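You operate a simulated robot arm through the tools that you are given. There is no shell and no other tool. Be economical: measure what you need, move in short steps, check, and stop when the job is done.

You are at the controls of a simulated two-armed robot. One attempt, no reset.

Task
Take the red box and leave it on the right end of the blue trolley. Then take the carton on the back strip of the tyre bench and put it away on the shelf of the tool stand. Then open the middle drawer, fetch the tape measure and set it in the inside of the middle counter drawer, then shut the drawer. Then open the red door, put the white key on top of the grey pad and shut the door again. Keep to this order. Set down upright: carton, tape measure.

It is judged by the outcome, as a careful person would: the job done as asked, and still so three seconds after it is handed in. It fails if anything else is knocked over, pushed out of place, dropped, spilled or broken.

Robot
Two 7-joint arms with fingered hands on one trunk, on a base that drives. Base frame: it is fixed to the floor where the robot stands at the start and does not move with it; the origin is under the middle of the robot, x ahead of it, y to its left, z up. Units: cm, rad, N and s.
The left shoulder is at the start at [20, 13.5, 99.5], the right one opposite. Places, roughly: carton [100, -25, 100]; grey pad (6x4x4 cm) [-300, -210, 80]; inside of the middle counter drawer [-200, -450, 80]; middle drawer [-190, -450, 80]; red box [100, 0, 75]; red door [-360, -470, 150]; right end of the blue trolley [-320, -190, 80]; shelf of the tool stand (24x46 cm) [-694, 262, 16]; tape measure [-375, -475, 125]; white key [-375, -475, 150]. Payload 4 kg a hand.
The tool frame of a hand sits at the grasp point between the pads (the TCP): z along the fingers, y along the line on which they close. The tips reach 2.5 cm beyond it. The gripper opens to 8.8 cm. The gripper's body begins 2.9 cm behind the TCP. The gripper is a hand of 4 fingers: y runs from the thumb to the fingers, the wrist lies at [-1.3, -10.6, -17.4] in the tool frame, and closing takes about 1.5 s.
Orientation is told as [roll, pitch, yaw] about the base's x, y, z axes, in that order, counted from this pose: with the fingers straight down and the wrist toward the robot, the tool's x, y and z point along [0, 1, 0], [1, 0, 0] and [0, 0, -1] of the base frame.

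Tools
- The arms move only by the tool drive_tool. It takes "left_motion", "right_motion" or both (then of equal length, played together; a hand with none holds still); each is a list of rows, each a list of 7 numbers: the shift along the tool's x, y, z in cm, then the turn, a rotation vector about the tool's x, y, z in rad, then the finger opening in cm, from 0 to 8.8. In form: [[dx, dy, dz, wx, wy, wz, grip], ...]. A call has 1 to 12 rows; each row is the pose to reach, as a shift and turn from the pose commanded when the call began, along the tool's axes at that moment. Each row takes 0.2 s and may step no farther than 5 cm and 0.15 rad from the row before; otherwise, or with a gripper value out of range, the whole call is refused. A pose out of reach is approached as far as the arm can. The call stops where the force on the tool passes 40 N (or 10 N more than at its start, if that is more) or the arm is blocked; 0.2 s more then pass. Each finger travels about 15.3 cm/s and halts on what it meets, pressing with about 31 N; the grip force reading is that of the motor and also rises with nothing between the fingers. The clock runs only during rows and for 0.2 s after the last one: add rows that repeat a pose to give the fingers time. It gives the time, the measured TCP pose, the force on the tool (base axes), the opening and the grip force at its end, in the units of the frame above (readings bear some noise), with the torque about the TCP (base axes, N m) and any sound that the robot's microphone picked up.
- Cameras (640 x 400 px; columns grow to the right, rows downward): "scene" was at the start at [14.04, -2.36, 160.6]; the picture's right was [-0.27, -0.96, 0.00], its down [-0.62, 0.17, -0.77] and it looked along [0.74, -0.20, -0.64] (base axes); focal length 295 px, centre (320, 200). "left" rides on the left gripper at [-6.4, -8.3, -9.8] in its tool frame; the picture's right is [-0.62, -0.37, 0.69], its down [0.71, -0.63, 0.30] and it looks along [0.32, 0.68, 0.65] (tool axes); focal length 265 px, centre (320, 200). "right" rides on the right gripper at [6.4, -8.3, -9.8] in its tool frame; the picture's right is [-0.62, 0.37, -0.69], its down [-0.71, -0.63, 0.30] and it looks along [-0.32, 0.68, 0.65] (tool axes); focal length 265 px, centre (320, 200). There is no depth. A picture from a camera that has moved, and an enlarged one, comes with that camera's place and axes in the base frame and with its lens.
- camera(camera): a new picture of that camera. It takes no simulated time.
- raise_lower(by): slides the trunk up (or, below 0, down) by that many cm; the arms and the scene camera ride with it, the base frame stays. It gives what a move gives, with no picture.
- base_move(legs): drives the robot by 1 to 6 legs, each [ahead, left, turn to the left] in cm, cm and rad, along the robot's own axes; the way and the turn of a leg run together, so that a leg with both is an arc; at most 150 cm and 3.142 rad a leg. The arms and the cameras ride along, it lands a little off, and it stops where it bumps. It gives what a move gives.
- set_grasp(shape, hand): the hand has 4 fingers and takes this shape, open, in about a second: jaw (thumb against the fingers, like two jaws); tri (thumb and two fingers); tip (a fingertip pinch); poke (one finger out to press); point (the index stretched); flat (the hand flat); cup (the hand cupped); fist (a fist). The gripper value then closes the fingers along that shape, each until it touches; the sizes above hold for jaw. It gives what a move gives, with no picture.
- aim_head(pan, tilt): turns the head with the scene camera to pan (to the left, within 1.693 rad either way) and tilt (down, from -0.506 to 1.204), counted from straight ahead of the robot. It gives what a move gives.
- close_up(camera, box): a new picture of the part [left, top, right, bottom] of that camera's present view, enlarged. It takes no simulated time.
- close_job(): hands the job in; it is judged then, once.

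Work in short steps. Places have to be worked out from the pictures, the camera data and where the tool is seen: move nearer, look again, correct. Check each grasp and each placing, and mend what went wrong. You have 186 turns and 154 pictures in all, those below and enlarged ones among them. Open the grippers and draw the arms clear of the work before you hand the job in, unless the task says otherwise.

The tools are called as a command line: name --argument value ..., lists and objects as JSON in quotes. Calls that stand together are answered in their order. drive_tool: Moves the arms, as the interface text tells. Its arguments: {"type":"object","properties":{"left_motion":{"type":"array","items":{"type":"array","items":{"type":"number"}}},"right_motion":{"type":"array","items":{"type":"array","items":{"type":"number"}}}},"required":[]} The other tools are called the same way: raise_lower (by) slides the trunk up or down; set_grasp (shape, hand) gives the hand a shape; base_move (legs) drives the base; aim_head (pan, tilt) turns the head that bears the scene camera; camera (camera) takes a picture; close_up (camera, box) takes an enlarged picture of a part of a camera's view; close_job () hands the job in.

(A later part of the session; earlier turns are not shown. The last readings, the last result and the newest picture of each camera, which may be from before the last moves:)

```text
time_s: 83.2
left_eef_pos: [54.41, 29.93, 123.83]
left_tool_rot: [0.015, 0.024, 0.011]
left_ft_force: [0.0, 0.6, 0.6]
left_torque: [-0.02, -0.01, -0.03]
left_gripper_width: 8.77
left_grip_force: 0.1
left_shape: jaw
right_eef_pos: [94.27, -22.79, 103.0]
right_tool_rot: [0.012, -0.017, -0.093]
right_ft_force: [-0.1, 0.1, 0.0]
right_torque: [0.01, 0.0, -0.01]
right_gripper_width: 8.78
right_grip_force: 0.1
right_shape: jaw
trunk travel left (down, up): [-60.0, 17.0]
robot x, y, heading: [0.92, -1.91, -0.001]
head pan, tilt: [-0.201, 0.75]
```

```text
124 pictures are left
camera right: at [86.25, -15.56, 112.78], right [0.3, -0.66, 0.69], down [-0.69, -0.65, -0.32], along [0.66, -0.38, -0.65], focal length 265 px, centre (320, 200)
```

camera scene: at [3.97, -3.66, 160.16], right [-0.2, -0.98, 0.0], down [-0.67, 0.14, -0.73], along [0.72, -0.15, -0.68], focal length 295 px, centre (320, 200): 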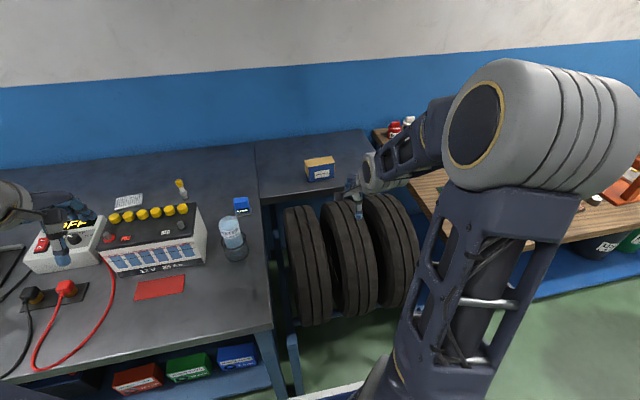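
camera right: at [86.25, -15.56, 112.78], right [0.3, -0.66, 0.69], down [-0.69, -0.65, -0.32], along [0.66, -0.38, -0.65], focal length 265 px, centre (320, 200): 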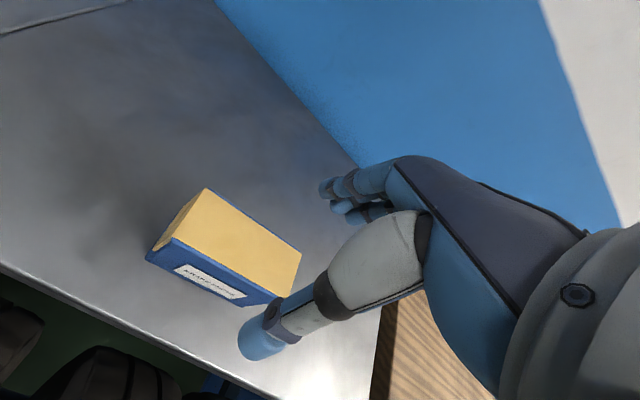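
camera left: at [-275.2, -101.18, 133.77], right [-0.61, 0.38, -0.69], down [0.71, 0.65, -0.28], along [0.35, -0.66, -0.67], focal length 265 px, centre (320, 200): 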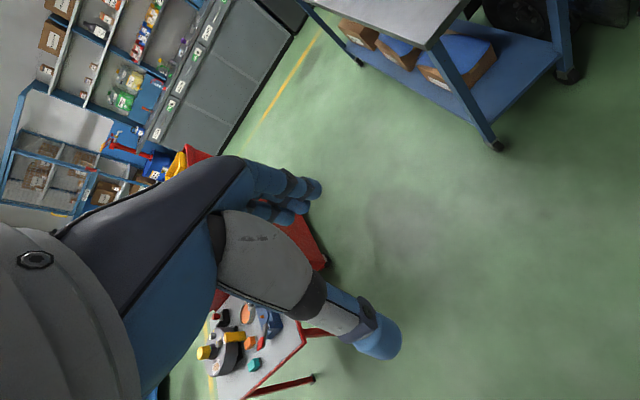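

Carton centre ≈(96.6,−22.4) with yaw ≈+0.08; I correct position and yaw and come down to just above it.

drive_tool --right_motion '[[0.3, 1.1, 0, 0, 0, -0.09, 8.8], [0.6, 2.25, 1, 0, 0, -0.17, 8.8], [0.6, 2.25, 4, 0, 0, -0.17, 8.8], [0.6, 2.25, 7, 0, 0, -0.17, 8.8], [0.6, 2.25, 7, 0, 0, -0.17, 8.8]]'

camera --camera "right"

```text
time_s: 84.4
left_eef_pos: [54.42, 29.79, 123.78]
left_tool_rot: [0.016, 0.027, 0.01]
left_ft_force: [-0.6, 0.3, 0.1]
left_torque: [-0.07, 0.03, 0.01]
left_gripper_width: 8.77
left_grip_force: 0.0
left_shape: jaw
right_eef_pos: [96.72, -22.1, 95.91]
right_tool_rot: [0.008, -0.019, 0.079]
right_ft_force: [-0.2, 0.1, 0.5]
right_torque: [0.01, 0.0, 0.0]
right_gripper_width: 8.76
right_grip_force: 0.1
right_shape: jaw
trunk travel left (down, up): [-60.0, 17.0]
robot x, y, heading: [1.22, -1.71, 0.0]
head pan, tilt: [-0.201, 0.75]
```

```text
123 pictures are left
camera right: at [87.65, -16.51, 105.79], right [0.4, -0.6, 0.69], down [-0.57, -0.76, -0.32], along [0.72, -0.26, -0.64], focal length 265 px, centre (320, 200)
```

right: 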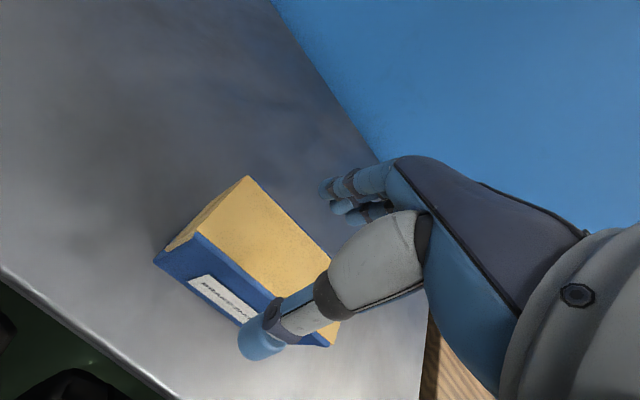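

Nearly centred; shift 0.8 cm along +y, descend to z≈90 and close.

drive_tool --right_motion '[[0.8, 0, 2, 0, 0, 0, 8.8], [0.8, 0, 4, 0, 0, 0, 8.8], [0.8, 0, 5.9, 0, 0, 0, 8.8], [0.8, 0, 5.9, 0, 0, 0, 8.8]]'

camera --camera "right"

```text
time_s: 85.4
left_eef_pos: [54.38, 29.91, 123.8]
left_tool_rot: [0.016, 0.026, 0.008]
left_ft_force: [-0.2, -0.3, -0.8]
left_torque: [0.01, 0.0, -0.02]
left_gripper_width: 8.78
left_grip_force: 0.1
left_shape: jaw
right_eef_pos: [96.88, -21.36, 89.97]
right_tool_rot: [0.009, -0.022, 0.077]
right_ft_force: [-1.8, -0.4, 2.2]
right_torque: [0.01, 0.01, 0.01]
right_gripper_width: 8.78
right_grip_force: 0.0
right_shape: jaw
trunk travel left (down, up): [-60.0, 17.0]
robot x, y, heading: [1.22, -1.75, -0.0]
head pan, tilt: [-0.201, 0.75]
```

```text
122 pictures are left
camera right: at [87.81, -15.56, 99.83], right [0.4, -0.6, 0.69], down [-0.57, -0.76, -0.32], along [0.72, -0.26, -0.64], focal length 265 px, centre (320, 200)
```

right: 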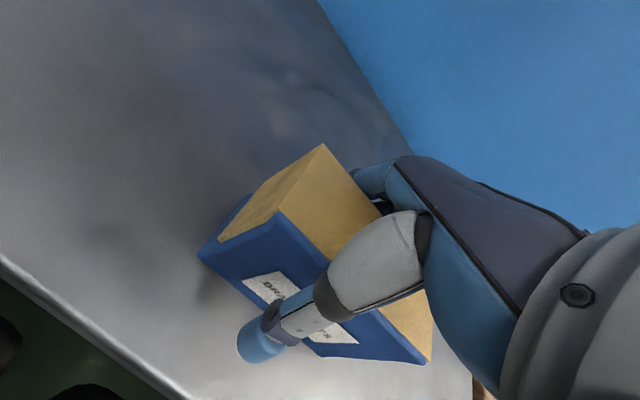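

drive_tool --right_motion '[[0, 0, -0.3, 0, 0, 0, 6], [0, 0, -0.3, 0, 0, 0, 3], [0, 0, -0.3, 0, 0, 0, 2], [0, 0, -0.3, 0, 0, 0, 1], [0, 0, -0.3, 0, 0, 0, 0], [0, 0, -0.3, 0, 0, 0, 0], [0, 0, -0.3, 0, 0, 0, 0], [0, 0, -0.3, 0, 0, 0, 0]]'

drive_tool --right_motion '[[0, 0, -1, 0, 0, 0, 0], [0, 0, -3, 0, 0, 0, 0], [0, 0, -6, 0, 0, 0, 0], [0, 0, -10, 0, 0, 0, 0], [0, 0, -14, 0, 0, 0, 0], [0, 0, -18, 0, 0, 0, 0], [0, -4, -20, 0, 0, 0, 0], [0, -8, -20, 0, 0, 0, 0], [0, -12, -20, 0, 0, 0, 0], [0, -16, -20, 0, 0, 0, 0], [0, -20, -20, 0, 0, 0, 0]]'

camera --camera "right"

```text
time_s: 87.2
left_eef_pos: [54.43, 29.82, 123.81]
left_tool_rot: [0.016, 0.026, 0.011]
left_ft_force: [-0.6, -0.3, -0.3]
left_torque: [0.0, 0.02, -0.01]
left_gripper_width: 8.78
left_grip_force: 0.0
left_shape: jaw
right_eef_pos: [96.89, -21.22, 90.28]
right_tool_rot: [0.008, -0.021, 0.079]
right_ft_force: [0.1, 0.4, -0.4]
right_torque: [0.02, -0.09, 0.06]
right_gripper_width: 6.15
right_grip_force: 30.8
right_shape: jaw
trunk travel left (down, up): [-60.0, 17.0]
robot x, y, heading: [1.26, -2.24, 0.002]
head pan, tilt: [-0.201, 0.75]
```

```text
time_s: 89.6
left_eef_pos: [54.52, 29.93, 123.84]
left_tool_rot: [0.017, 0.028, 0.01]
left_ft_force: [-0.1, -0.5, 0.6]
left_torque: [0.01, -0.01, 0.01]
left_gripper_width: 8.77
left_grip_force: 0.0
left_shape: jaw
right_eef_pos: [76.71, -23.4, 110.04]
right_tool_rot: [0.009, -0.019, 0.079]
right_ft_force: [0.6, 0.3, -3.2]
right_torque: [0.0, 0.01, 0.03]
right_gripper_width: 6.1
right_grip_force: 30.9
right_shape: jaw
trunk travel left (down, up): [-60.0, 17.0]
robot x, y, heading: [1.37, -1.88, 0.002]
head pan, tilt: [-0.201, 0.75]
```

```text
121 pictures are left
camera right: at [67.61, -17.69, 119.75], right [0.4, -0.6, 0.69], down [-0.57, -0.76, -0.32], along [0.72, -0.26, -0.64], focal length 265 px, centre (320, 200)
```

right: 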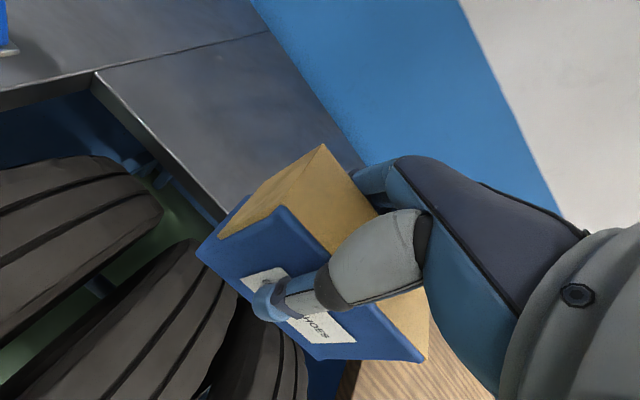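

Carton held firmly (bottom ≈5.4 cm below TCP). Back off and turn toward the tool stand's direction for a look.

base_move --legs '[[-85, 0, 0], [0, 0, 2.6]]'

aim_head --pan 0.3 --tilt 0.3

camera --camera "scene"

aim_head --pan -0.5 --tilt 0.3

camera --camera "scene"

```text
time_s: 100.2
left_eef_pos: [-144.8, -2.22, 123.71]
left_tool_rot: [0.016, 0.025, 2.612]
left_ft_force: [0.1, -0.3, 1.0]
left_torque: [-0.02, 0.01, 0.04]
left_gripper_width: 8.77
left_grip_force: 0.1
left_shape: jaw
right_eef_pos: [-136.41, 55.12, 110.02]
right_tool_rot: [0.008, -0.02, 2.681]
right_ft_force: [0.1, 0.1, -2.9]
right_torque: [-0.05, 0.03, 0.0]
right_gripper_width: 6.03
right_grip_force: 30.8
right_shape: jaw
trunk travel left (down, up): [-60.0, 17.0]
robot x, y, heading: [-82.72, -2.73, 2.604]
head pan, tilt: [-0.201, 0.75]
```

```text
time_s: 101.1
left_eef_pos: [-144.71, -2.15, 123.83]
left_tool_rot: [0.016, 0.026, 2.612]
left_ft_force: [0.5, 0.4, 0.0]
left_torque: [0.04, 0.04, -0.04]
left_gripper_width: 8.79
left_grip_force: 0.0
left_shape: jaw
right_eef_pos: [-136.53, 55.08, 109.93]
right_tool_rot: [0.009, -0.019, 2.681]
right_ft_force: [0.7, 0.1, -2.3]
right_torque: [-0.03, 0.0, -0.04]
right_gripper_width: 6.01
right_grip_force: 31.0
right_shape: jaw
trunk travel left (down, up): [-60.0, 17.0]
robot x, y, heading: [-82.64, -2.18, 2.603]
head pan, tilt: [0.3, 0.3]
```

```text
120 pictures are left
camera scene: at [-97.2, 2.91, 164.19], right [0.24, 0.97, 0.0], down [0.29, -0.07, -0.95], along [-0.93, 0.23, -0.3], focal length 295 px, centre (320, 200)
```

scene: 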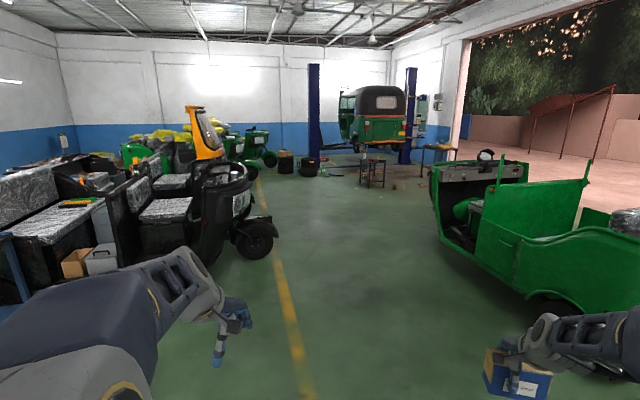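

```text
time_s: 102.2
left_eef_pos: [-144.9, -1.98, 123.68]
left_tool_rot: [0.016, 0.028, 2.612]
left_ft_force: [0.5, 0.1, -0.8]
left_torque: [-0.01, 0.03, -0.03]
left_gripper_width: 8.76
left_grip_force: 0.0
left_shape: jaw
right_eef_pos: [-136.46, 54.98, 109.97]
right_tool_rot: [0.01, -0.02, 2.679]
right_ft_force: [0.5, 0.3, -3.3]
right_torque: [-0.03, 0.03, 0.01]
right_gripper_width: 6.03
right_grip_force: 30.9
right_shape: jaw
trunk travel left (down, up): [-60.0, 17.0]
robot x, y, heading: [-82.4, -2.57, 2.607]
head pan, tilt: [-0.499, 0.3]
```

```text
119 pictures are left
camera scene: at [-92.88, 8.74, 164.2], right [0.86, 0.51, 0.0], down [0.15, -0.25, -0.96], along [-0.49, 0.82, -0.3], focal length 295 px, centre (320, 200)
```

scene: 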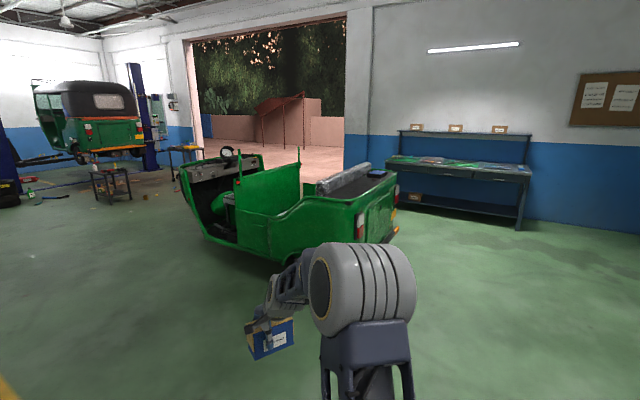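

The tool stand is the small black stand under/near the lifted tuk-tuk. The corridor along bearing 2.737 is clear; I drive 450 cm and look again.

base_move --legs '[[0, 0, 0.132], [150, 0, 0], [150, 0, 0], [130, 0, 0]]'

aim_head --pan 0 --tilt 0.55

camera --camera "scene"

```text
time_s: 123.4
left_eef_pos: [-542.04, 151.54, 123.8]
left_tool_rot: [0.016, 0.025, 2.761]
left_ft_force: [-1.1, 0.7, -1.1]
left_torque: [0.01, -0.02, 0.01]
left_gripper_width: 8.8
left_grip_force: 0.2
left_shape: jaw
right_eef_pos: [-542.32, 209.23, 110.03]
right_tool_rot: [0.01, -0.02, 2.831]
right_ft_force: [-0.7, 0.2, -3.1]
right_torque: [-0.05, 0.03, 0.02]
right_gripper_width: 6.01
right_grip_force: 31.2
right_shape: jaw
trunk travel left (down, up): [-60.0, 17.0]
robot x, y, heading: [-480.76, 160.53, 2.757]
head pan, tilt: [-0.499, 0.3]
```

```text
time_s: 124.3
left_eef_pos: [-542.03, 151.6, 123.8]
left_tool_rot: [0.015, 0.026, 2.76]
left_ft_force: [0.1, 0.5, 0.1]
left_torque: [0.0, -0.01, -0.02]
left_gripper_width: 8.76
left_grip_force: 0.1
left_shape: jaw
right_eef_pos: [-542.34, 209.14, 109.91]
right_tool_rot: [0.011, -0.018, 2.83]
right_ft_force: [0.2, 0.1, -3.4]
right_torque: [-0.03, 0.02, 0.0]
right_gripper_width: 6.01
right_grip_force: 31.5
right_shape: jaw
trunk travel left (down, up): [-60.0, 17.0]
robot x, y, heading: [-480.55, 160.59, 2.749]
head pan, tilt: [0.0, 0.55]
```

```text
118 pictures are left
camera scene: at [-494.76, 166.21, 161.9], right [0.38, 0.93, 0.0], down [0.48, -0.2, -0.85], along [-0.79, 0.32, -0.52], focal length 295 px, centre (320, 200)
```

scene: 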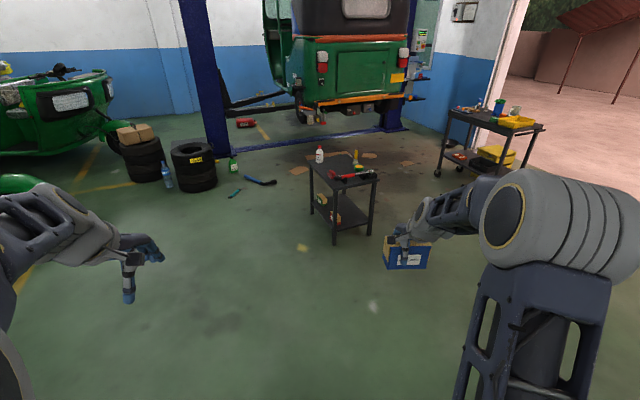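

close_up --camera "scene" --box '[270, 130, 420, 250]'

```text
3.33 times, centred on (345, 190) of scene
camera zoom: at [-494.76, 166.21, 161.9], right [0.38, 0.93, 0.0], down [0.48, -0.2, -0.85], along [-0.79, 0.32, -0.52], focal length 983 px, centre (237, 233)
```

zoom: 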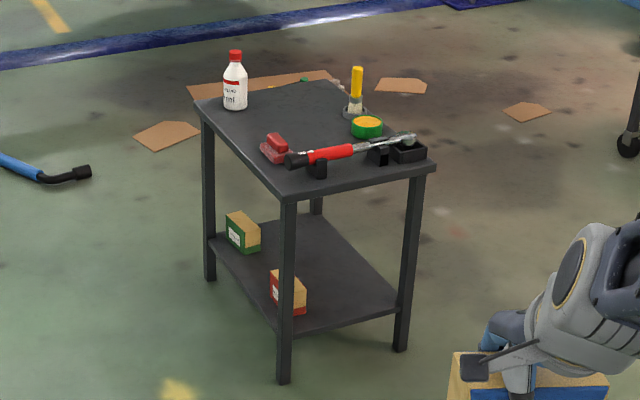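

The stand's long open side faces −y at y≈249 (x −720…−670), with free space on its shelf between a green and a red carton around x≈−692. I'll face +y south of it: first turn and strafe there.

base_move --legs '[[0, 0, -1.178], [-35, 0, 0], [0, 115, 0], [0, 115, 0]]'

aim_head --pan -0.15 --tilt 0.75

camera --camera "scene"

```text
time_s: 140.5
left_eef_pos: [-745.09, 174.56, 123.83]
left_tool_rot: [0.016, 0.026, 1.62]
left_ft_force: [-0.1, 0.5, 0.1]
left_torque: [-0.01, -0.01, 0.01]
left_gripper_width: 8.77
left_grip_force: 0.0
left_shape: jaw
right_eef_pos: [-692.78, 199.02, 109.9]
right_tool_rot: [0.01, -0.018, 1.688]
right_ft_force: [0.7, 0.3, -3.5]
right_torque: [0.01, 0.01, 0.02]
right_gripper_width: 5.95
right_grip_force: 31.4
right_shape: jaw
trunk travel left (down, up): [-60.0, 17.0]
robot x, y, heading: [-711.48, 123.05, 1.613]
head pan, tilt: [0.0, 0.55]
```

```text
time_s: 141.2
left_eef_pos: [-745.12, 174.69, 123.79]
left_tool_rot: [0.017, 0.027, 1.62]
left_ft_force: [-0.1, 0.5, -0.5]
left_torque: [-0.01, 0.02, -0.02]
left_gripper_width: 8.75
left_grip_force: 0.0
left_shape: jaw
right_eef_pos: [-692.74, 199.11, 109.99]
right_tool_rot: [0.011, -0.018, 1.689]
right_ft_force: [0.3, -0.6, -2.8]
right_torque: [0.01, 0.08, -0.02]
right_gripper_width: 5.97
right_grip_force: 30.6
right_shape: jaw
trunk travel left (down, up): [-60.0, 17.0]
robot x, y, heading: [-710.85, 122.76, 1.615]
head pan, tilt: [-0.15, 0.75]
```

```text
116 pictures are left
camera scene: at [-710.81, 136.86, 160.17], right [0.99, -0.11, 0.0], down [-0.07, -0.68, -0.73], along [0.08, 0.73, -0.68], focal length 295 px, centre (320, 200)
```

scene: 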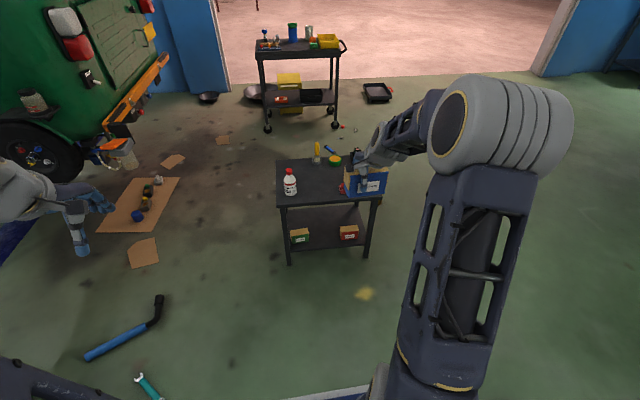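

close_up --camera "scene" --box '[255, 130, 405, 270]'

```text
2.86 times, centred on (330, 200) of scene
camera zoom: at [-710.81, 136.86, 160.17], right [0.99, -0.11, 0.0], down [-0.07, -0.68, -0.73], along [0.08, 0.73, -0.68], focal length 842 px, centre (291, 200)
```

zoom: 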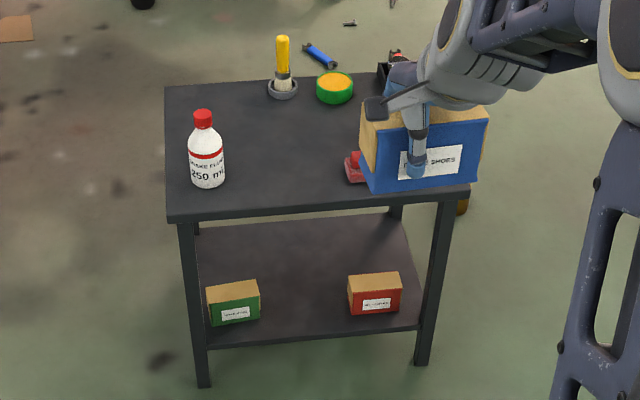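

Shelf top z≈16, free gap x −704.6…−685 between the little cartons. I straighten the base, lower the trunk fully, then lower the hand before driving in.

base_move --legs '[[0, 5, -0.044]]'

raise_lower --by -60

drive_tool --right_motion '[[0, 2, 3, 0, 0, 0.03, 0], [0, 4, 6, 0, 0, 0.07, 0], [0, 6, 9, 0, 0, 0.07, 0], [0, 8, 12, 0, 0, 0.07, 0], [0, 9, 16, 0, 0, 0.07, 0], [0, 9, 20, 0, 0, 0.07, 0], [0, 9, 24, 0, 0, 0.07, 0], [0, 9, 26, 0, 0, 0.07, 0], [0, 9, 26, 0, 0, 0.07, 0]]'

aim_head --pan -0.15 --tilt 0.45

camera --camera "scene"

camera --camera "right"

```text
time_s: 142.1
left_eef_pos: [-747.71, 175.96, 123.73]
left_tool_rot: [0.015, 0.026, 1.576]
left_ft_force: [-0.2, 0.7, -0.2]
left_torque: [-0.01, 0.0, 0.0]
left_gripper_width: 8.76
left_grip_force: 0.1
left_shape: jaw
right_eef_pos: [-694.32, 197.95, 110.01]
right_tool_rot: [0.011, -0.018, 1.645]
right_ft_force: [0.3, -0.8, -3.6]
right_torque: [-0.02, 0.02, -0.06]
right_gripper_width: 5.97
right_grip_force: 31.1
right_shape: jaw
trunk travel left (down, up): [-60.0, 17.0]
robot x, y, heading: [-715.99, 122.98, 1.57]
head pan, tilt: [-0.15, 0.75]
```

```text
refused: -60 is not a number from -40 to 40
```

```text
time_s: 144.1
left_eef_pos: [-747.71, 176.04, 123.87]
left_tool_rot: [0.016, 0.026, 1.577]
left_ft_force: [0.3, 0.6, -0.3]
left_torque: [-0.01, -0.01, -0.01]
left_gripper_width: 8.79
left_grip_force: 0.1
left_shape: jaw
right_eef_pos: [-695.16, 207.45, 84.14]
right_tool_rot: [0.01, -0.019, 1.576]
right_ft_force: [-0.8, 0.4, -2.6]
right_torque: [0.01, 0.04, -0.01]
right_gripper_width: 5.98
right_grip_force: 30.8
right_shape: jaw
trunk travel left (down, up): [-60.0, 17.0]
robot x, y, heading: [-716.14, 122.31, 1.57]
head pan, tilt: [-0.15, 0.75]
```

```text
time_s: 144.9
left_eef_pos: [-747.74, 176.0, 123.72]
left_tool_rot: [0.016, 0.028, 1.576]
left_ft_force: [0.6, -1.3, 0.4]
left_torque: [-0.01, 0.02, 0.03]
left_gripper_width: 8.78
left_grip_force: 0.0
left_shape: jaw
right_eef_pos: [-695.28, 207.27, 84.15]
right_tool_rot: [0.01, -0.017, 1.574]
right_ft_force: [0.0, 0.4, -3.9]
right_torque: [-0.01, 0.02, 0.0]
right_gripper_width: 5.95
right_grip_force: 30.2
right_shape: jaw
trunk travel left (down, up): [-60.0, 17.0]
robot x, y, heading: [-716.04, 122.72, 1.565]
head pan, tilt: [-0.15, 0.45]
```

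```text
114 pictures are left
camera scene: at [-714.98, 137.61, 162.8], right [0.99, -0.15, 0.0], down [-0.07, -0.43, -0.9], along [0.14, 0.89, -0.44], focal length 295 px, centre (320, 200)
```

scene: 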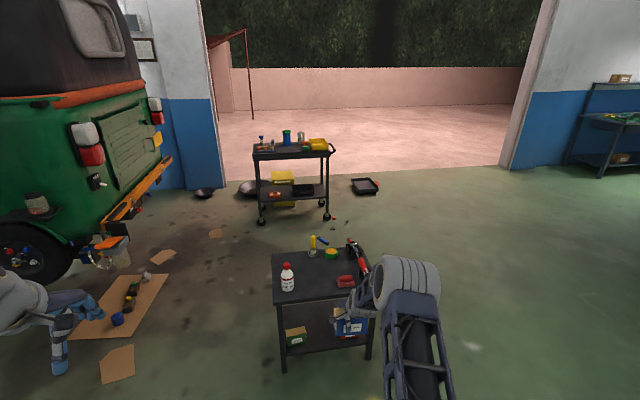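

```text
113 pictures are left
camera right: at [-701.46, 198.86, 93.91], right [0.63, 0.36, 0.69], down [0.71, -0.62, -0.32], along [0.31, 0.7, -0.64], focal length 265 px, centre (320, 200)
```

right: 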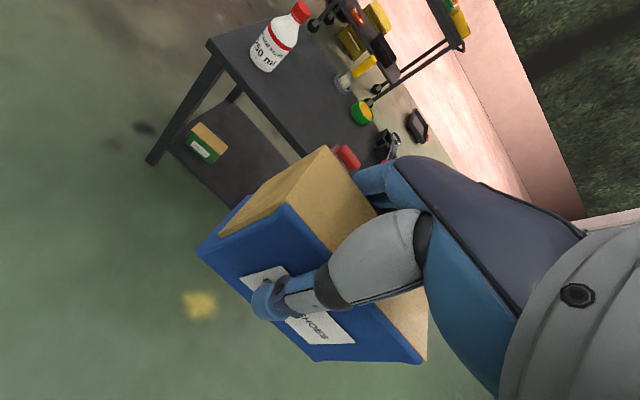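

Lower the trunk in two steps to bring TCP to z≈24.

raise_lower --by -40

raise_lower --by -20

camera --camera "scene"

camera --camera "right"

```text
time_s: 148.8
left_eef_pos: [-747.71, 175.97, 83.81]
left_tool_rot: [0.015, 0.026, 1.578]
left_ft_force: [0.3, 0.6, -1.6]
left_torque: [0.0, 0.04, 0.0]
left_gripper_width: 8.76
left_grip_force: 0.1
left_shape: jaw
right_eef_pos: [-695.23, 207.33, 44.04]
right_tool_rot: [0.011, -0.017, 1.574]
right_ft_force: [-0.8, -0.8, -3.1]
right_torque: [0.02, 0.0, -0.02]
right_gripper_width: 5.98
right_grip_force: 30.6
right_shape: jaw
trunk travel left (down, up): [-20.0, 57.0]
robot x, y, heading: [-716.3, 122.62, 1.57]
head pan, tilt: [-0.15, 0.45]
```

```text
time_s: 150.9
left_eef_pos: [-747.66, 175.96, 63.86]
left_tool_rot: [0.018, 0.026, 1.574]
left_ft_force: [-0.4, 0.7, 0.1]
left_torque: [0.0, -0.02, 0.01]
left_gripper_width: 8.76
left_grip_force: 0.1
left_shape: jaw
right_eef_pos: [-695.1, 207.35, 24.17]
right_tool_rot: [0.011, -0.018, 1.578]
right_ft_force: [0.0, -0.1, -3.4]
right_torque: [0.02, 0.05, 0.0]
right_gripper_width: 5.95
right_grip_force: 30.8
right_shape: jaw
trunk travel left (down, up): [0.0, 77.0]
robot x, y, heading: [-716.41, 122.31, 1.568]
head pan, tilt: [-0.15, 0.45]
```

```text
112 pictures are left
camera scene: at [-714.98, 137.6, 102.81], right [0.99, -0.15, 0.0], down [-0.07, -0.43, -0.9], along [0.14, 0.89, -0.44], focal length 295 px, centre (320, 200)
```

scene: 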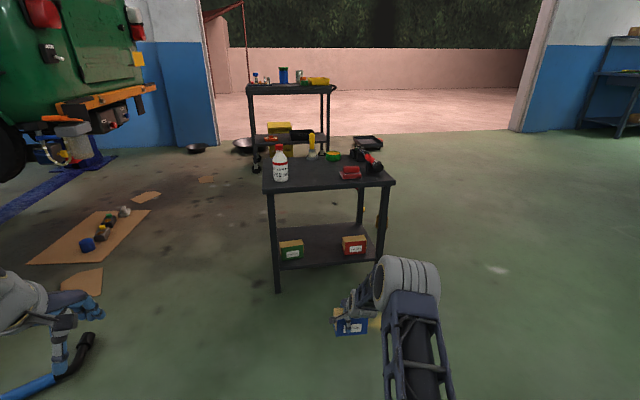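

```text
111 pictures are left
camera right: at [-701.46, 198.85, 33.91], right [0.63, 0.36, 0.69], down [0.71, -0.62, -0.32], along [0.31, 0.7, -0.64], focal length 265 px, centre (320, 200)
```

right: 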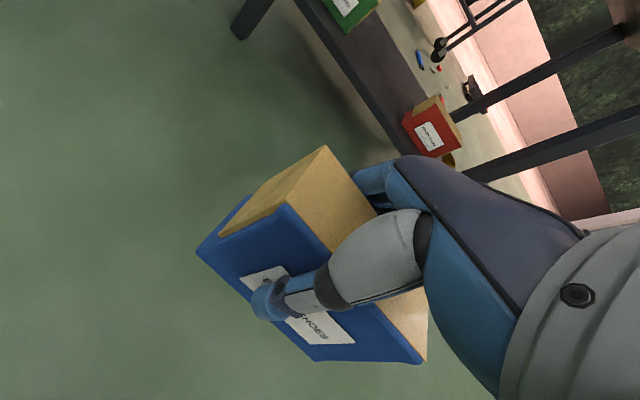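

Alignment good (hand x −695.1 vs gap centre −695.2). Extend the arm 4 cm for forearm clearance, then drive 38 cm ahead and check.

drive_tool --right_motion '[[0, 2, 0, 0, 0, 0, 0], [0, 4, 0, 0, 0, 0, 0], [0, 4, 0, 0, 0, 0, 0]]'

base_move --legs '[[34, 0, 0]]'

camera --camera "scene"

camera --camera "right"

```text
time_s: 151.7
left_eef_pos: [-747.7, 175.97, 63.78]
left_tool_rot: [0.016, 0.025, 1.577]
left_ft_force: [-0.4, 0.2, 0.2]
left_torque: [0.01, 0.0, -0.01]
left_gripper_width: 8.74
left_grip_force: 0.1
left_shape: jaw
right_eef_pos: [-695.13, 211.35, 24.26]
right_tool_rot: [0.011, -0.016, 1.577]
right_ft_force: [0.3, -0.3, -2.1]
right_torque: [0.02, 0.05, -0.01]
right_gripper_width: 5.92
right_grip_force: 30.3
right_shape: jaw
trunk travel left (down, up): [0.0, 77.0]
robot x, y, heading: [-716.21, 122.66, 1.573]
head pan, tilt: [-0.15, 0.45]
```

```text
time_s: 153.9
left_eef_pos: [-747.51, 210.11, 63.82]
left_tool_rot: [0.015, 0.026, 1.573]
left_ft_force: [0.0, -0.2, 0.2]
left_torque: [-0.02, 0.03, -0.01]
left_gripper_width: 8.76
left_grip_force: 0.1
left_shape: jaw
right_eef_pos: [-694.78, 245.37, 24.14]
right_tool_rot: [0.01, -0.018, 1.573]
right_ft_force: [0.4, 0.7, -2.9]
right_torque: [0.05, 0.02, -0.03]
right_gripper_width: 5.96
right_grip_force: 30.4
right_shape: jaw
trunk travel left (down, up): [0.0, 77.0]
robot x, y, heading: [-716.45, 156.5, 1.565]
head pan, tilt: [-0.15, 0.45]
```

```text
110 pictures are left
camera scene: at [-714.85, 171.64, 102.8], right [0.99, -0.15, 0.0], down [-0.07, -0.43, -0.9], along [0.14, 0.89, -0.44], focal length 295 px, centre (320, 200)
```

scene: 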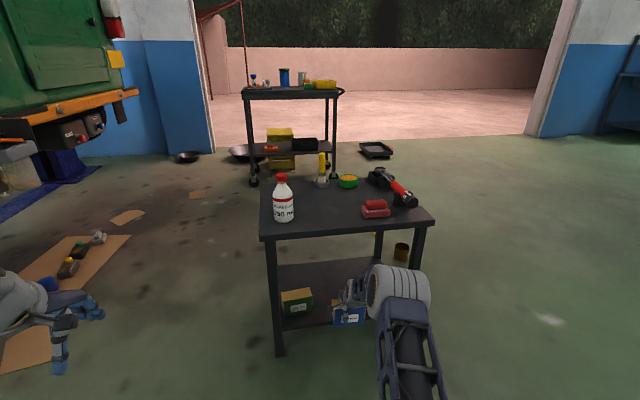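

```text
109 pictures are left
camera right: at [-701.16, 236.87, 33.99], right [0.63, 0.36, 0.69], down [0.71, -0.62, -0.32], along [0.32, 0.7, -0.64], focal length 265 px, centre (320, 200)
```

right: 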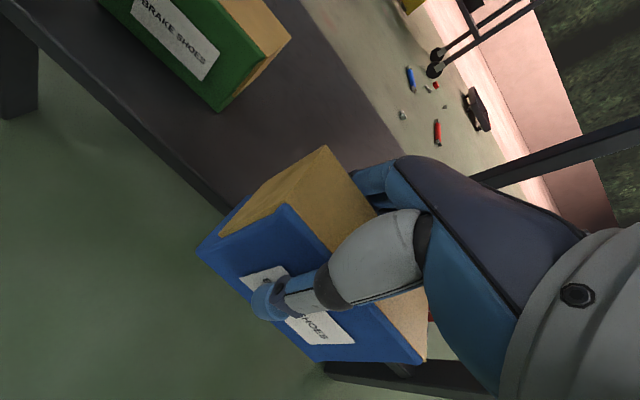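

Shelf edge at y≈248.3, z 16. Shift 1 cm left to centre in the gap and drive 10 cm further in.

drive_tool --right_motion '[[1, 0, 0, 0, 0, 0, 0], [1, 0, 0, 0, 0, 0, 0]]'

base_move --legs '[[10, 0, 0]]'

camera --camera "scene"

camera --camera "right"

```text
time_s: 154.6
left_eef_pos: [-747.47, 209.93, 63.71]
left_tool_rot: [0.015, 0.027, 1.575]
left_ft_force: [0.8, -0.8, 0.3]
left_torque: [-0.05, 0.01, -0.01]
left_gripper_width: 8.76
left_grip_force: 0.0
left_shape: jaw
right_eef_pos: [-695.79, 245.25, 24.16]
right_tool_rot: [0.009, -0.018, 1.573]
right_ft_force: [0.1, 0.5, -3.5]
right_torque: [0.01, 0.07, 0.0]
right_gripper_width: 5.96
right_grip_force: 31.1
right_shape: jaw
trunk travel left (down, up): [0.0, 77.0]
robot x, y, heading: [-715.8, 156.6, 1.568]
head pan, tilt: [-0.15, 0.45]
```

```text
time_s: 155.7
left_eef_pos: [-747.61, 220.02, 63.85]
left_tool_rot: [0.014, 0.026, 1.575]
left_ft_force: [-0.7, 0.3, -0.1]
left_torque: [0.03, -0.02, 0.02]
left_gripper_width: 8.79
left_grip_force: 0.0
left_shape: jaw
right_eef_pos: [-695.95, 255.56, 24.21]
right_tool_rot: [0.01, -0.017, 1.577]
right_ft_force: [-0.4, -0.9, -2.7]
right_torque: [-0.01, 0.02, -0.02]
right_gripper_width: 5.94
right_grip_force: 31.2
right_shape: jaw
trunk travel left (down, up): [0.0, 77.0]
robot x, y, heading: [-716.18, 166.88, 1.567]
head pan, tilt: [-0.15, 0.45]
```

```text
108 pictures are left
camera scene: at [-714.85, 181.76, 102.8], right [0.99, -0.15, 0.0], down [-0.07, -0.43, -0.9], along [0.14, 0.89, -0.44], focal length 295 px, centre (320, 200)
```

scene: 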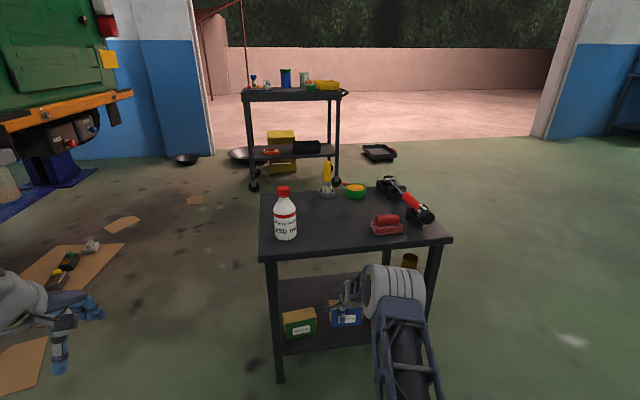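

```text
107 pictures are left
camera right: at [-702.27, 246.98, 33.97], right [0.63, 0.36, 0.69], down [0.71, -0.62, -0.32], along [0.31, 0.7, -0.65], focal length 265 px, centre (320, 200)
```

right: 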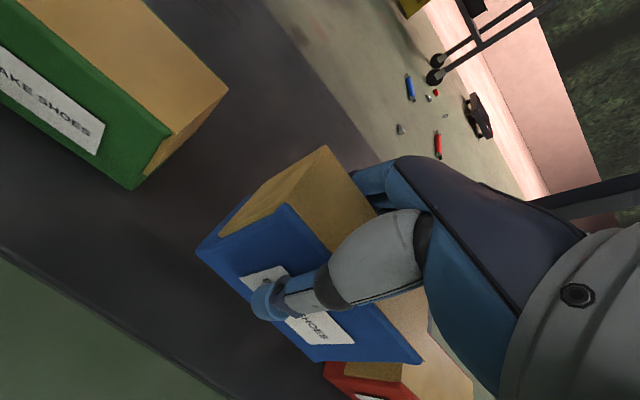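

Carton sits inside over the shelf, between the others. Lower slowly.

drive_tool --right_motion '[[0, 0, 0.8, 0, 0, 0, 0], [0, 0, 1.6, 0, 0, 0, 0], [0, 0, 2.1, 0, 0, 0, 0], [0, 0, 2.4, 0, 0, 0, 0], [0, 0, 2.4, 0, 0, 0, 0]]'

```text
time_s: 156.9
left_eef_pos: [-747.68, 220.06, 63.7]
left_tool_rot: [0.015, 0.025, 1.576]
left_ft_force: [0.2, -0.7, -0.4]
left_torque: [0.0, 0.0, 0.04]
left_gripper_width: 8.77
left_grip_force: 0.0
left_shape: jaw
right_eef_pos: [-695.9, 255.52, 21.76]
right_tool_rot: [0.01, -0.018, 1.575]
right_ft_force: [-0.3, -0.3, -3.2]
right_torque: [-0.01, 0.05, -0.01]
right_gripper_width: 5.94
right_grip_force: 31.3
right_shape: jaw
trunk travel left (down, up): [0.0, 77.0]
robot x, y, heading: [-716.13, 166.85, 1.569]
head pan, tilt: [-0.15, 0.45]
```

drive_tool --right_motion '[[0, 0, 0.3, 0, 0, 0, 0], [0, 0, 0.6, 0, 0, 0, 0], [0, 0, 0.6, 0, 0, 0, 0]]'

```text
time_s: 157.7
left_eef_pos: [-747.6, 220.06, 63.77]
left_tool_rot: [0.016, 0.024, 1.576]
left_ft_force: [-1.0, -0.3, 1.1]
left_torque: [0.03, 0.01, 0.01]
left_gripper_width: 8.74
left_grip_force: 0.1
left_shape: jaw
right_eef_pos: [-695.87, 255.5, 21.26]
right_tool_rot: [0.009, -0.017, 1.576]
right_ft_force: [-0.2, -0.4, -2.4]
right_torque: [0.0, 0.03, -0.01]
right_gripper_width: 5.96
right_grip_force: 31.4
right_shape: jaw
trunk travel left (down, up): [0.0, 77.0]
robot x, y, heading: [-716.52, 166.49, 1.572]
head pan, tilt: [-0.15, 0.45]
```

drive_tool --right_motion '[[0, 0, 0.25, 0, 0, 0, 0], [0, 0, 0.5, 0, 0, 0, 0], [0, 0, 0.5, 0, 0, 0, 0]]'

```text
time_s: 158.5
left_eef_pos: [-747.5, 220.25, 63.79]
left_tool_rot: [0.016, 0.026, 1.575]
left_ft_force: [0.5, -0.2, 0.0]
left_torque: [-0.01, 0.02, -0.05]
left_gripper_width: 8.77
left_grip_force: 0.1
left_shape: jaw
right_eef_pos: [-695.92, 255.51, 20.6]
right_tool_rot: [0.01, -0.018, 1.576]
right_ft_force: [-1.5, 0.1, -3.1]
right_torque: [0.01, 0.07, 0.01]
right_gripper_width: 5.97
right_grip_force: 31.1
right_shape: jaw
trunk travel left (down, up): [0.0, 77.0]
robot x, y, heading: [-715.69, 166.92, 1.57]
head pan, tilt: [-0.15, 0.45]
```

close_up --camera "right" --box '[120, 140, 480, 400]'

close_up --camera "scene" --box '[260, 240, 460, 380]'

```text
1.54 times, centred on (300, 270) of right
camera zoom: at [-702.24, 247.03, 30.46], right [0.63, 0.36, 0.69], down [0.71, -0.62, -0.32], along [0.31, 0.7, -0.64], focal length 408 px, centre (351, 92)
```

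zoom: 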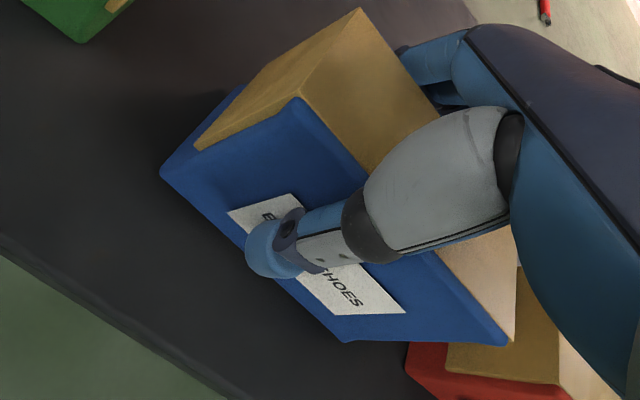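

```text
2.86 times, centred on (360, 310) of scene
camera zoom: at [-714.85, 181.76, 102.8], right [0.99, -0.15, 0.0], down [-0.07, -0.43, -0.9], along [0.14, 0.89, -0.44], focal length 842 px, centre (206, -114)
```

zoom: 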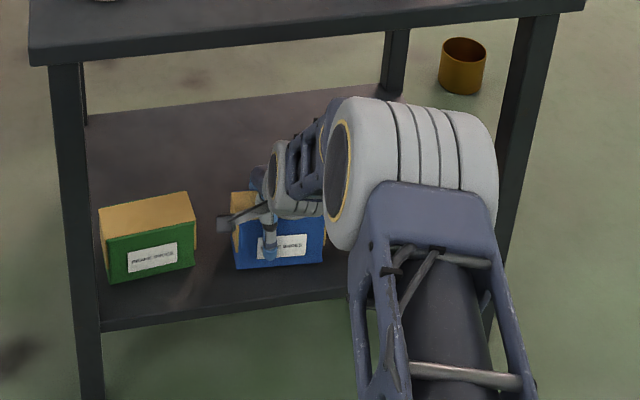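

Still slightly above the surface; continue down.

drive_tool --right_motion '[[0, 0, 0.25, 0, 0, 0, 0], [0, 0, 0.5, 0, 0, 0, 0], [0, 0, 0.5, 0, 0, 0, 0]]'

drive_tool --right_motion '[[0, 0, 0.25, 0, 0, 0, 0], [0, 0, 0.4, 0, 0, 0, 0], [0, 0, 0.4, 0, 0, 0, 0]]'

```text
time_s: 159.3
left_eef_pos: [-747.55, 219.95, 63.88]
left_tool_rot: [0.016, 0.027, 1.579]
left_ft_force: [-0.1, 0.2, 0.4]
left_torque: [0.01, 0.0, -0.01]
left_gripper_width: 8.77
left_grip_force: 0.1
left_shape: jaw
right_eef_pos: [-695.86, 255.67, 20.36]
right_tool_rot: [0.012, -0.021, 1.576]
right_ft_force: [-1.2, -2.9, 10.7]
right_torque: [0.18, -0.21, -0.04]
right_gripper_width: 5.92
right_grip_force: 31.1
right_shape: jaw
trunk travel left (down, up): [0.0, 77.0]
robot x, y, heading: [-716.01, 166.67, 1.567]
head pan, tilt: [-0.15, 0.45]
```

```text
time_s: 160.3
left_eef_pos: [-747.49, 220.09, 63.9]
left_tool_rot: [0.015, 0.026, 1.576]
left_ft_force: [0.7, -0.2, 0.1]
left_torque: [0.0, 0.01, -0.01]
left_gripper_width: 8.77
left_grip_force: 0.0
left_shape: jaw
right_eef_pos: [-695.86, 255.95, 20.26]
right_tool_rot: [0.011, -0.03, 1.574]
right_ft_force: [-1.0, -6.0, 15.0]
right_torque: [0.12, -0.11, -0.03]
right_gripper_width: 5.91
right_grip_force: 30.5
right_shape: jaw
trunk travel left (down, up): [0.0, 77.0]
robot x, y, heading: [-716.46, 166.68, 1.566]
head pan, tilt: [-0.15, 0.45]
stopped in row 3 (right hand): the force on the tool passed its limit at 40 N (the readings are from after the stop); the commanded pose is now the measured one
```

Contact made. Open to release and check.

drive_tool --right_motion '[[0, 0, -0.1, 0, 0, 0, 6.5], [0, 0, -0.1, 0, 0, 0, 7.5], [0, 0, -0.1, 0, 0, 0, 8.8], [0, 0, -0.1, 0, 0, 0, 8.8], [0, 0, -0.1, 0, 0, 0, 8.8]]'

camera --camera "right"

```text
time_s: 161.5
left_eef_pos: [-747.47, 220.09, 63.78]
left_tool_rot: [0.015, 0.027, 1.577]
left_ft_force: [0.0, -0.3, 0.3]
left_torque: [-0.03, 0.04, 0.0]
left_gripper_width: 8.76
left_grip_force: 0.1
left_shape: jaw
right_eef_pos: [-695.92, 255.64, 20.14]
right_tool_rot: [0.011, -0.025, 1.575]
right_ft_force: [0.3, -1.1, -0.6]
right_torque: [0.0, 0.0, 0.0]
right_gripper_width: 8.8
right_grip_force: 0.0
right_shape: jaw
trunk travel left (down, up): [0.0, 77.0]
robot x, y, heading: [-715.97, 166.7, 1.569]
head pan, tilt: [-0.15, 0.45]
```

```text
104 pictures are left
camera right: at [-702.25, 247.19, 29.88], right [0.63, 0.35, 0.69], down [0.71, -0.62, -0.33], along [0.31, 0.7, -0.64], focal length 265 px, centre (320, 200)
```

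right: 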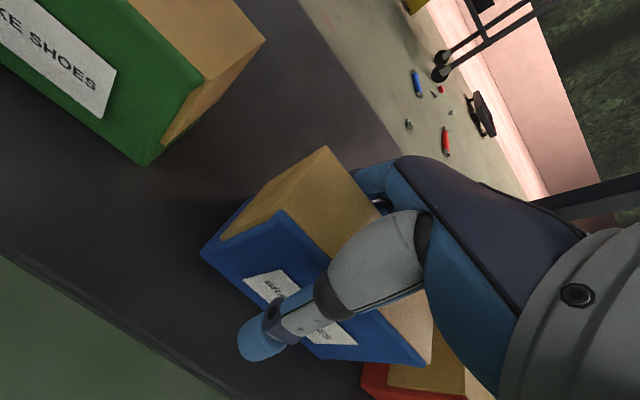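

Released, upright. Raise the hand 6.8 cm (clear of the carton top, under the stand's top), then back out with the base.

drive_tool --right_motion '[[0, 0, -1.5, 0, 0, 0, 8.8], [0, 0, -3, 0, 0, 0, 8.8], [0, 0, -5, 0, 0, 0, 8.8], [0, 0, -6.8, 0, 0, 0, 8.8], [0, 0, -6.8, 0, 0, 0, 8.8]]'

camera --camera "right"

```text
time_s: 162.7
left_eef_pos: [-747.65, 220.01, 63.78]
left_tool_rot: [0.013, 0.026, 1.576]
left_ft_force: [-0.8, 0.4, 0.2]
left_torque: [0.01, -0.01, 0.06]
left_gripper_width: 8.78
left_grip_force: 0.0
left_shape: jaw
right_eef_pos: [-695.98, 255.66, 26.96]
right_tool_rot: [0.011, -0.025, 1.573]
right_ft_force: [0.0, -0.1, -0.1]
right_torque: [0.01, 0.01, 0.0]
right_gripper_width: 8.8
right_grip_force: 0.1
right_shape: jaw
trunk travel left (down, up): [0.0, 77.0]
robot x, y, heading: [-716.3, 166.93, 1.57]
head pan, tilt: [-0.15, 0.45]
```

```text
103 pictures are left
camera right: at [-702.3, 247.11, 36.75], right [0.63, 0.35, 0.69], down [0.71, -0.62, -0.33], along [0.31, 0.7, -0.64], focal length 265 px, centre (320, 200)
```

right: 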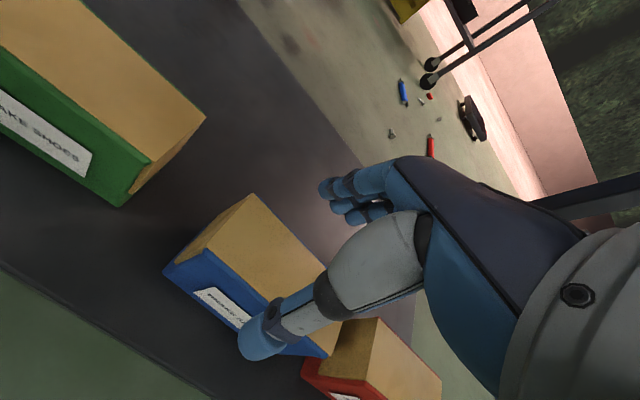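

Carton stands properly. Back out.

drive_tool --right_motion '[[0, 0, -1.2, 0, 0, 0, 8.8], [0, 0, -1.2, 0, 0, 0, 8.8]]'

base_move --legs '[[-46, 0, 0]]'

close_up --camera "scene" --box '[220, 140, 420, 300]'

```text
time_s: 163.3
left_eef_pos: [-747.5, 220.06, 63.84]
left_tool_rot: [0.015, 0.026, 1.576]
left_ft_force: [0.3, 0.1, 0.5]
left_torque: [0.01, -0.03, 0.02]
left_gripper_width: 8.74
left_grip_force: 0.0
left_shape: jaw
right_eef_pos: [-695.91, 255.59, 28.23]
right_tool_rot: [0.011, -0.024, 1.575]
right_ft_force: [0.3, -0.2, 1.1]
right_torque: [-0.01, -0.03, 0.0]
right_gripper_width: 8.77
right_grip_force: 0.1
right_shape: jaw
trunk travel left (down, up): [0.0, 77.0]
robot x, y, heading: [-716.16, 166.82, 1.567]
head pan, tilt: [-0.15, 0.45]
```

```text
time_s: 166.0
left_eef_pos: [-747.65, 174.08, 63.83]
left_tool_rot: [0.017, 0.026, 1.574]
left_ft_force: [0.7, 0.3, -0.4]
left_torque: [-0.04, -0.01, 0.01]
left_gripper_width: 8.78
left_grip_force: 0.1
left_shape: jaw
right_eef_pos: [-695.64, 209.46, 28.19]
right_tool_rot: [0.01, -0.025, 1.573]
right_ft_force: [0.5, 0.7, -0.4]
right_torque: [-0.01, 0.0, -0.01]
right_gripper_width: 8.78
right_grip_force: 0.0
right_shape: jaw
trunk travel left (down, up): [0.0, 77.0]
robot x, y, heading: [-716.28, 120.75, 1.56]
head pan, tilt: [-0.15, 0.45]
```

```text
2.50 times, centred on (320, 220) of scene
camera zoom: at [-714.96, 135.66, 102.81], right [0.99, -0.15, 0.0], down [-0.07, -0.43, -0.9], along [0.14, 0.89, -0.44], focal length 737 px, centre (320, 150)
```

zoom: 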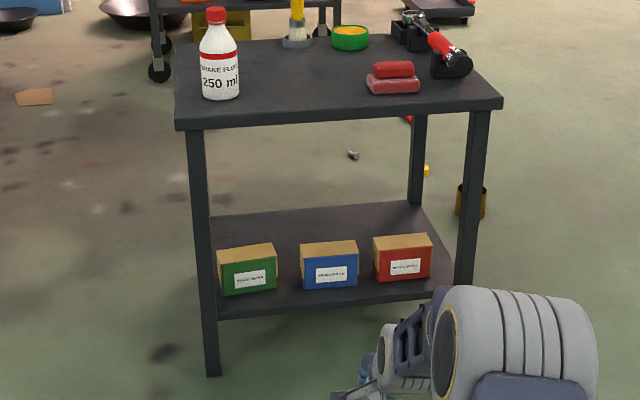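

Carton stands upright on the shelf. Raise the trunk, retract the right hand, and drive back via the same corridor.

raise_lower --by 40

raise_lower --by 20

drive_tool --right_motion '[[-0.5, -2, -4, 0, 0, 0, 8.8], [-1, -4, -8, 0, 0, 0, 8.8], [-1.5, -7, -11, 0, 0, 0, 8.8], [-2, -10, -14, 0, 0, 0, 8.8], [-2.5, -13, -17, 0, 0, 0, 8.8], [-3, -16, -20, 0, 0, 0, 8.8], [-3.5, -19, -23, 0, 0, 0, 8.8], [-4, -22, -25, 0, 0, 0, 8.8], [-5, -25, -26, 0, 0, 0, 8.8], [-6, -28, -27, 0, 0, 0, 8.8]]'

base_move --legs '[[0, 0, -1.376], [120, 0, 0], [120, 0, 0], [0, 0, -0.579], [150, 0, 0], [150, 0, 0]]'

```text
time_s: 169.9
left_eef_pos: [-747.62, 174.13, 103.8]
left_tool_rot: [0.016, 0.027, 1.575]
left_ft_force: [0.6, -0.9, 0.1]
left_torque: [0.04, -0.01, -0.03]
left_gripper_width: 8.75
left_grip_force: 0.0
left_shape: jaw
right_eef_pos: [-695.78, 209.38, 68.16]
right_tool_rot: [0.01, -0.024, 1.571]
right_ft_force: [0.3, -0.8, 0.0]
right_torque: [0.0, -0.01, 0.01]
right_gripper_width: 8.8
right_grip_force: 0.0
right_shape: jaw
trunk travel left (down, up): [-40.0, 37.0]
robot x, y, heading: [-716.16, 120.78, 1.566]
head pan, tilt: [-0.15, 0.45]
```

```text
time_s: 172.0
left_eef_pos: [-747.59, 174.08, 123.79]
left_tool_rot: [0.014, 0.026, 1.574]
left_ft_force: [-0.7, -0.8, 0.2]
left_torque: [-0.01, 0.0, -0.01]
left_gripper_width: 8.76
left_grip_force: 0.1
left_shape: jaw
right_eef_pos: [-695.71, 209.47, 88.23]
right_tool_rot: [0.01, -0.024, 1.57]
right_ft_force: [-0.6, 0.1, 0.2]
right_torque: [0.02, -0.02, 0.0]
right_gripper_width: 8.8
right_grip_force: 0.0
right_shape: jaw
trunk travel left (down, up): [-60.0, 17.0]
robot x, y, heading: [-716.16, 121.15, 1.567]
head pan, tilt: [-0.15, 0.45]
```

```text
time_s: 174.2
left_eef_pos: [-747.7, 174.05, 123.82]
left_tool_rot: [0.016, 0.029, 1.574]
left_ft_force: [0.0, -0.1, -0.4]
left_torque: [-0.07, -0.01, -0.04]
left_gripper_width: 8.79
left_grip_force: 0.1
left_shape: jaw
right_eef_pos: [-689.29, 180.93, 114.48]
right_tool_rot: [0.01, -0.023, 1.574]
right_ft_force: [-0.4, 0.3, 0.3]
right_torque: [-0.01, 0.01, 0.01]
right_gripper_width: 8.78
right_grip_force: 0.1
right_shape: jaw
trunk travel left (down, up): [-60.0, 17.0]
robot x, y, heading: [-716.37, 120.5, 1.569]
head pan, tilt: [-0.15, 0.45]
```

```text
time_s: 204.8
left_eef_pos: [-145.34, 64.91, 123.76]
left_tool_rot: [0.014, 0.027, -0.387]
left_ft_force: [0.4, 0.7, 0.3]
left_torque: [0.02, -0.03, -0.01]
left_gripper_width: 8.75
left_grip_force: 0.0
left_shape: jaw
right_eef_pos: [-161.22, 8.31, 114.5]
right_tool_rot: [0.011, -0.023, -0.389]
right_ft_force: [0.2, 0.9, -0.2]
right_torque: [0.0, -0.01, 0.0]
right_gripper_width: 8.79
right_grip_force: 0.1
right_shape: jaw
trunk travel left (down, up): [-60.0, 17.0]
robot x, y, heading: [-206.35, 56.38, -0.395]
head pan, tilt: [-0.15, 0.45]
```

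Continue to the aisle at x≈−35 and head toward the counter.

base_move --legs '[[150, 0, 0], [0, 0, -1.176], [0, 33, 0], [130, 0, 0]]'

aim_head --pan -0.3 --tilt 0.35

camera --camera "scene"

```text
time_s: 223.1
left_eef_pos: [-0.23, -184.21, 123.78]
left_tool_rot: [0.016, 0.026, -1.561]
left_ft_force: [-0.2, -0.4, -0.8]
left_torque: [0.0, 0.04, -0.02]
left_gripper_width: 8.77
left_grip_force: 0.1
left_shape: jaw
right_eef_pos: [-58.63, -191.43, 114.47]
right_tool_rot: [0.009, -0.024, -1.563]
right_ft_force: [0.5, -0.7, -0.9]
right_torque: [0.0, 0.01, -0.02]
right_gripper_width: 8.81
right_grip_force: 0.2
right_shape: jaw
trunk travel left (down, up): [-60.0, 17.0]
robot x, y, heading: [-31.79, -130.84, -1.568]
head pan, tilt: [-0.15, 0.45]
```

```text
time_s: 223.8
left_eef_pos: [-0.34, -184.18, 123.86]
left_tool_rot: [0.015, 0.027, -1.561]
left_ft_force: [-0.8, -0.1, -0.1]
left_torque: [-0.03, 0.01, 0.03]
left_gripper_width: 8.76
left_grip_force: 0.1
left_shape: jaw
right_eef_pos: [-58.7, -191.37, 114.52]
right_tool_rot: [0.011, -0.025, -1.563]
right_ft_force: [0.8, -0.2, 0.2]
right_torque: [0.01, 0.04, 0.01]
right_gripper_width: 8.79
right_grip_force: 0.1
right_shape: jaw
trunk travel left (down, up): [-60.0, 17.0]
robot x, y, heading: [-32.17, -131.14, -1.573]
head pan, tilt: [-0.3, 0.351]
```

```text
101 pictures are left
camera scene: at [-34.9, -145.95, 163.72], right [-0.96, 0.29, 0.0], down [0.1, 0.33, -0.94], along [-0.28, -0.9, -0.34], focal length 295 px, centre (320, 200)
```

scene: 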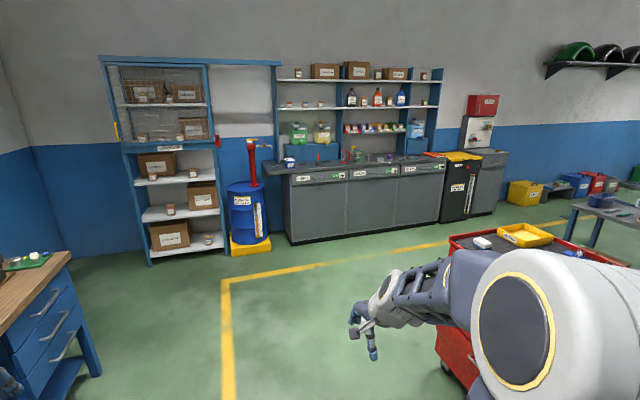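

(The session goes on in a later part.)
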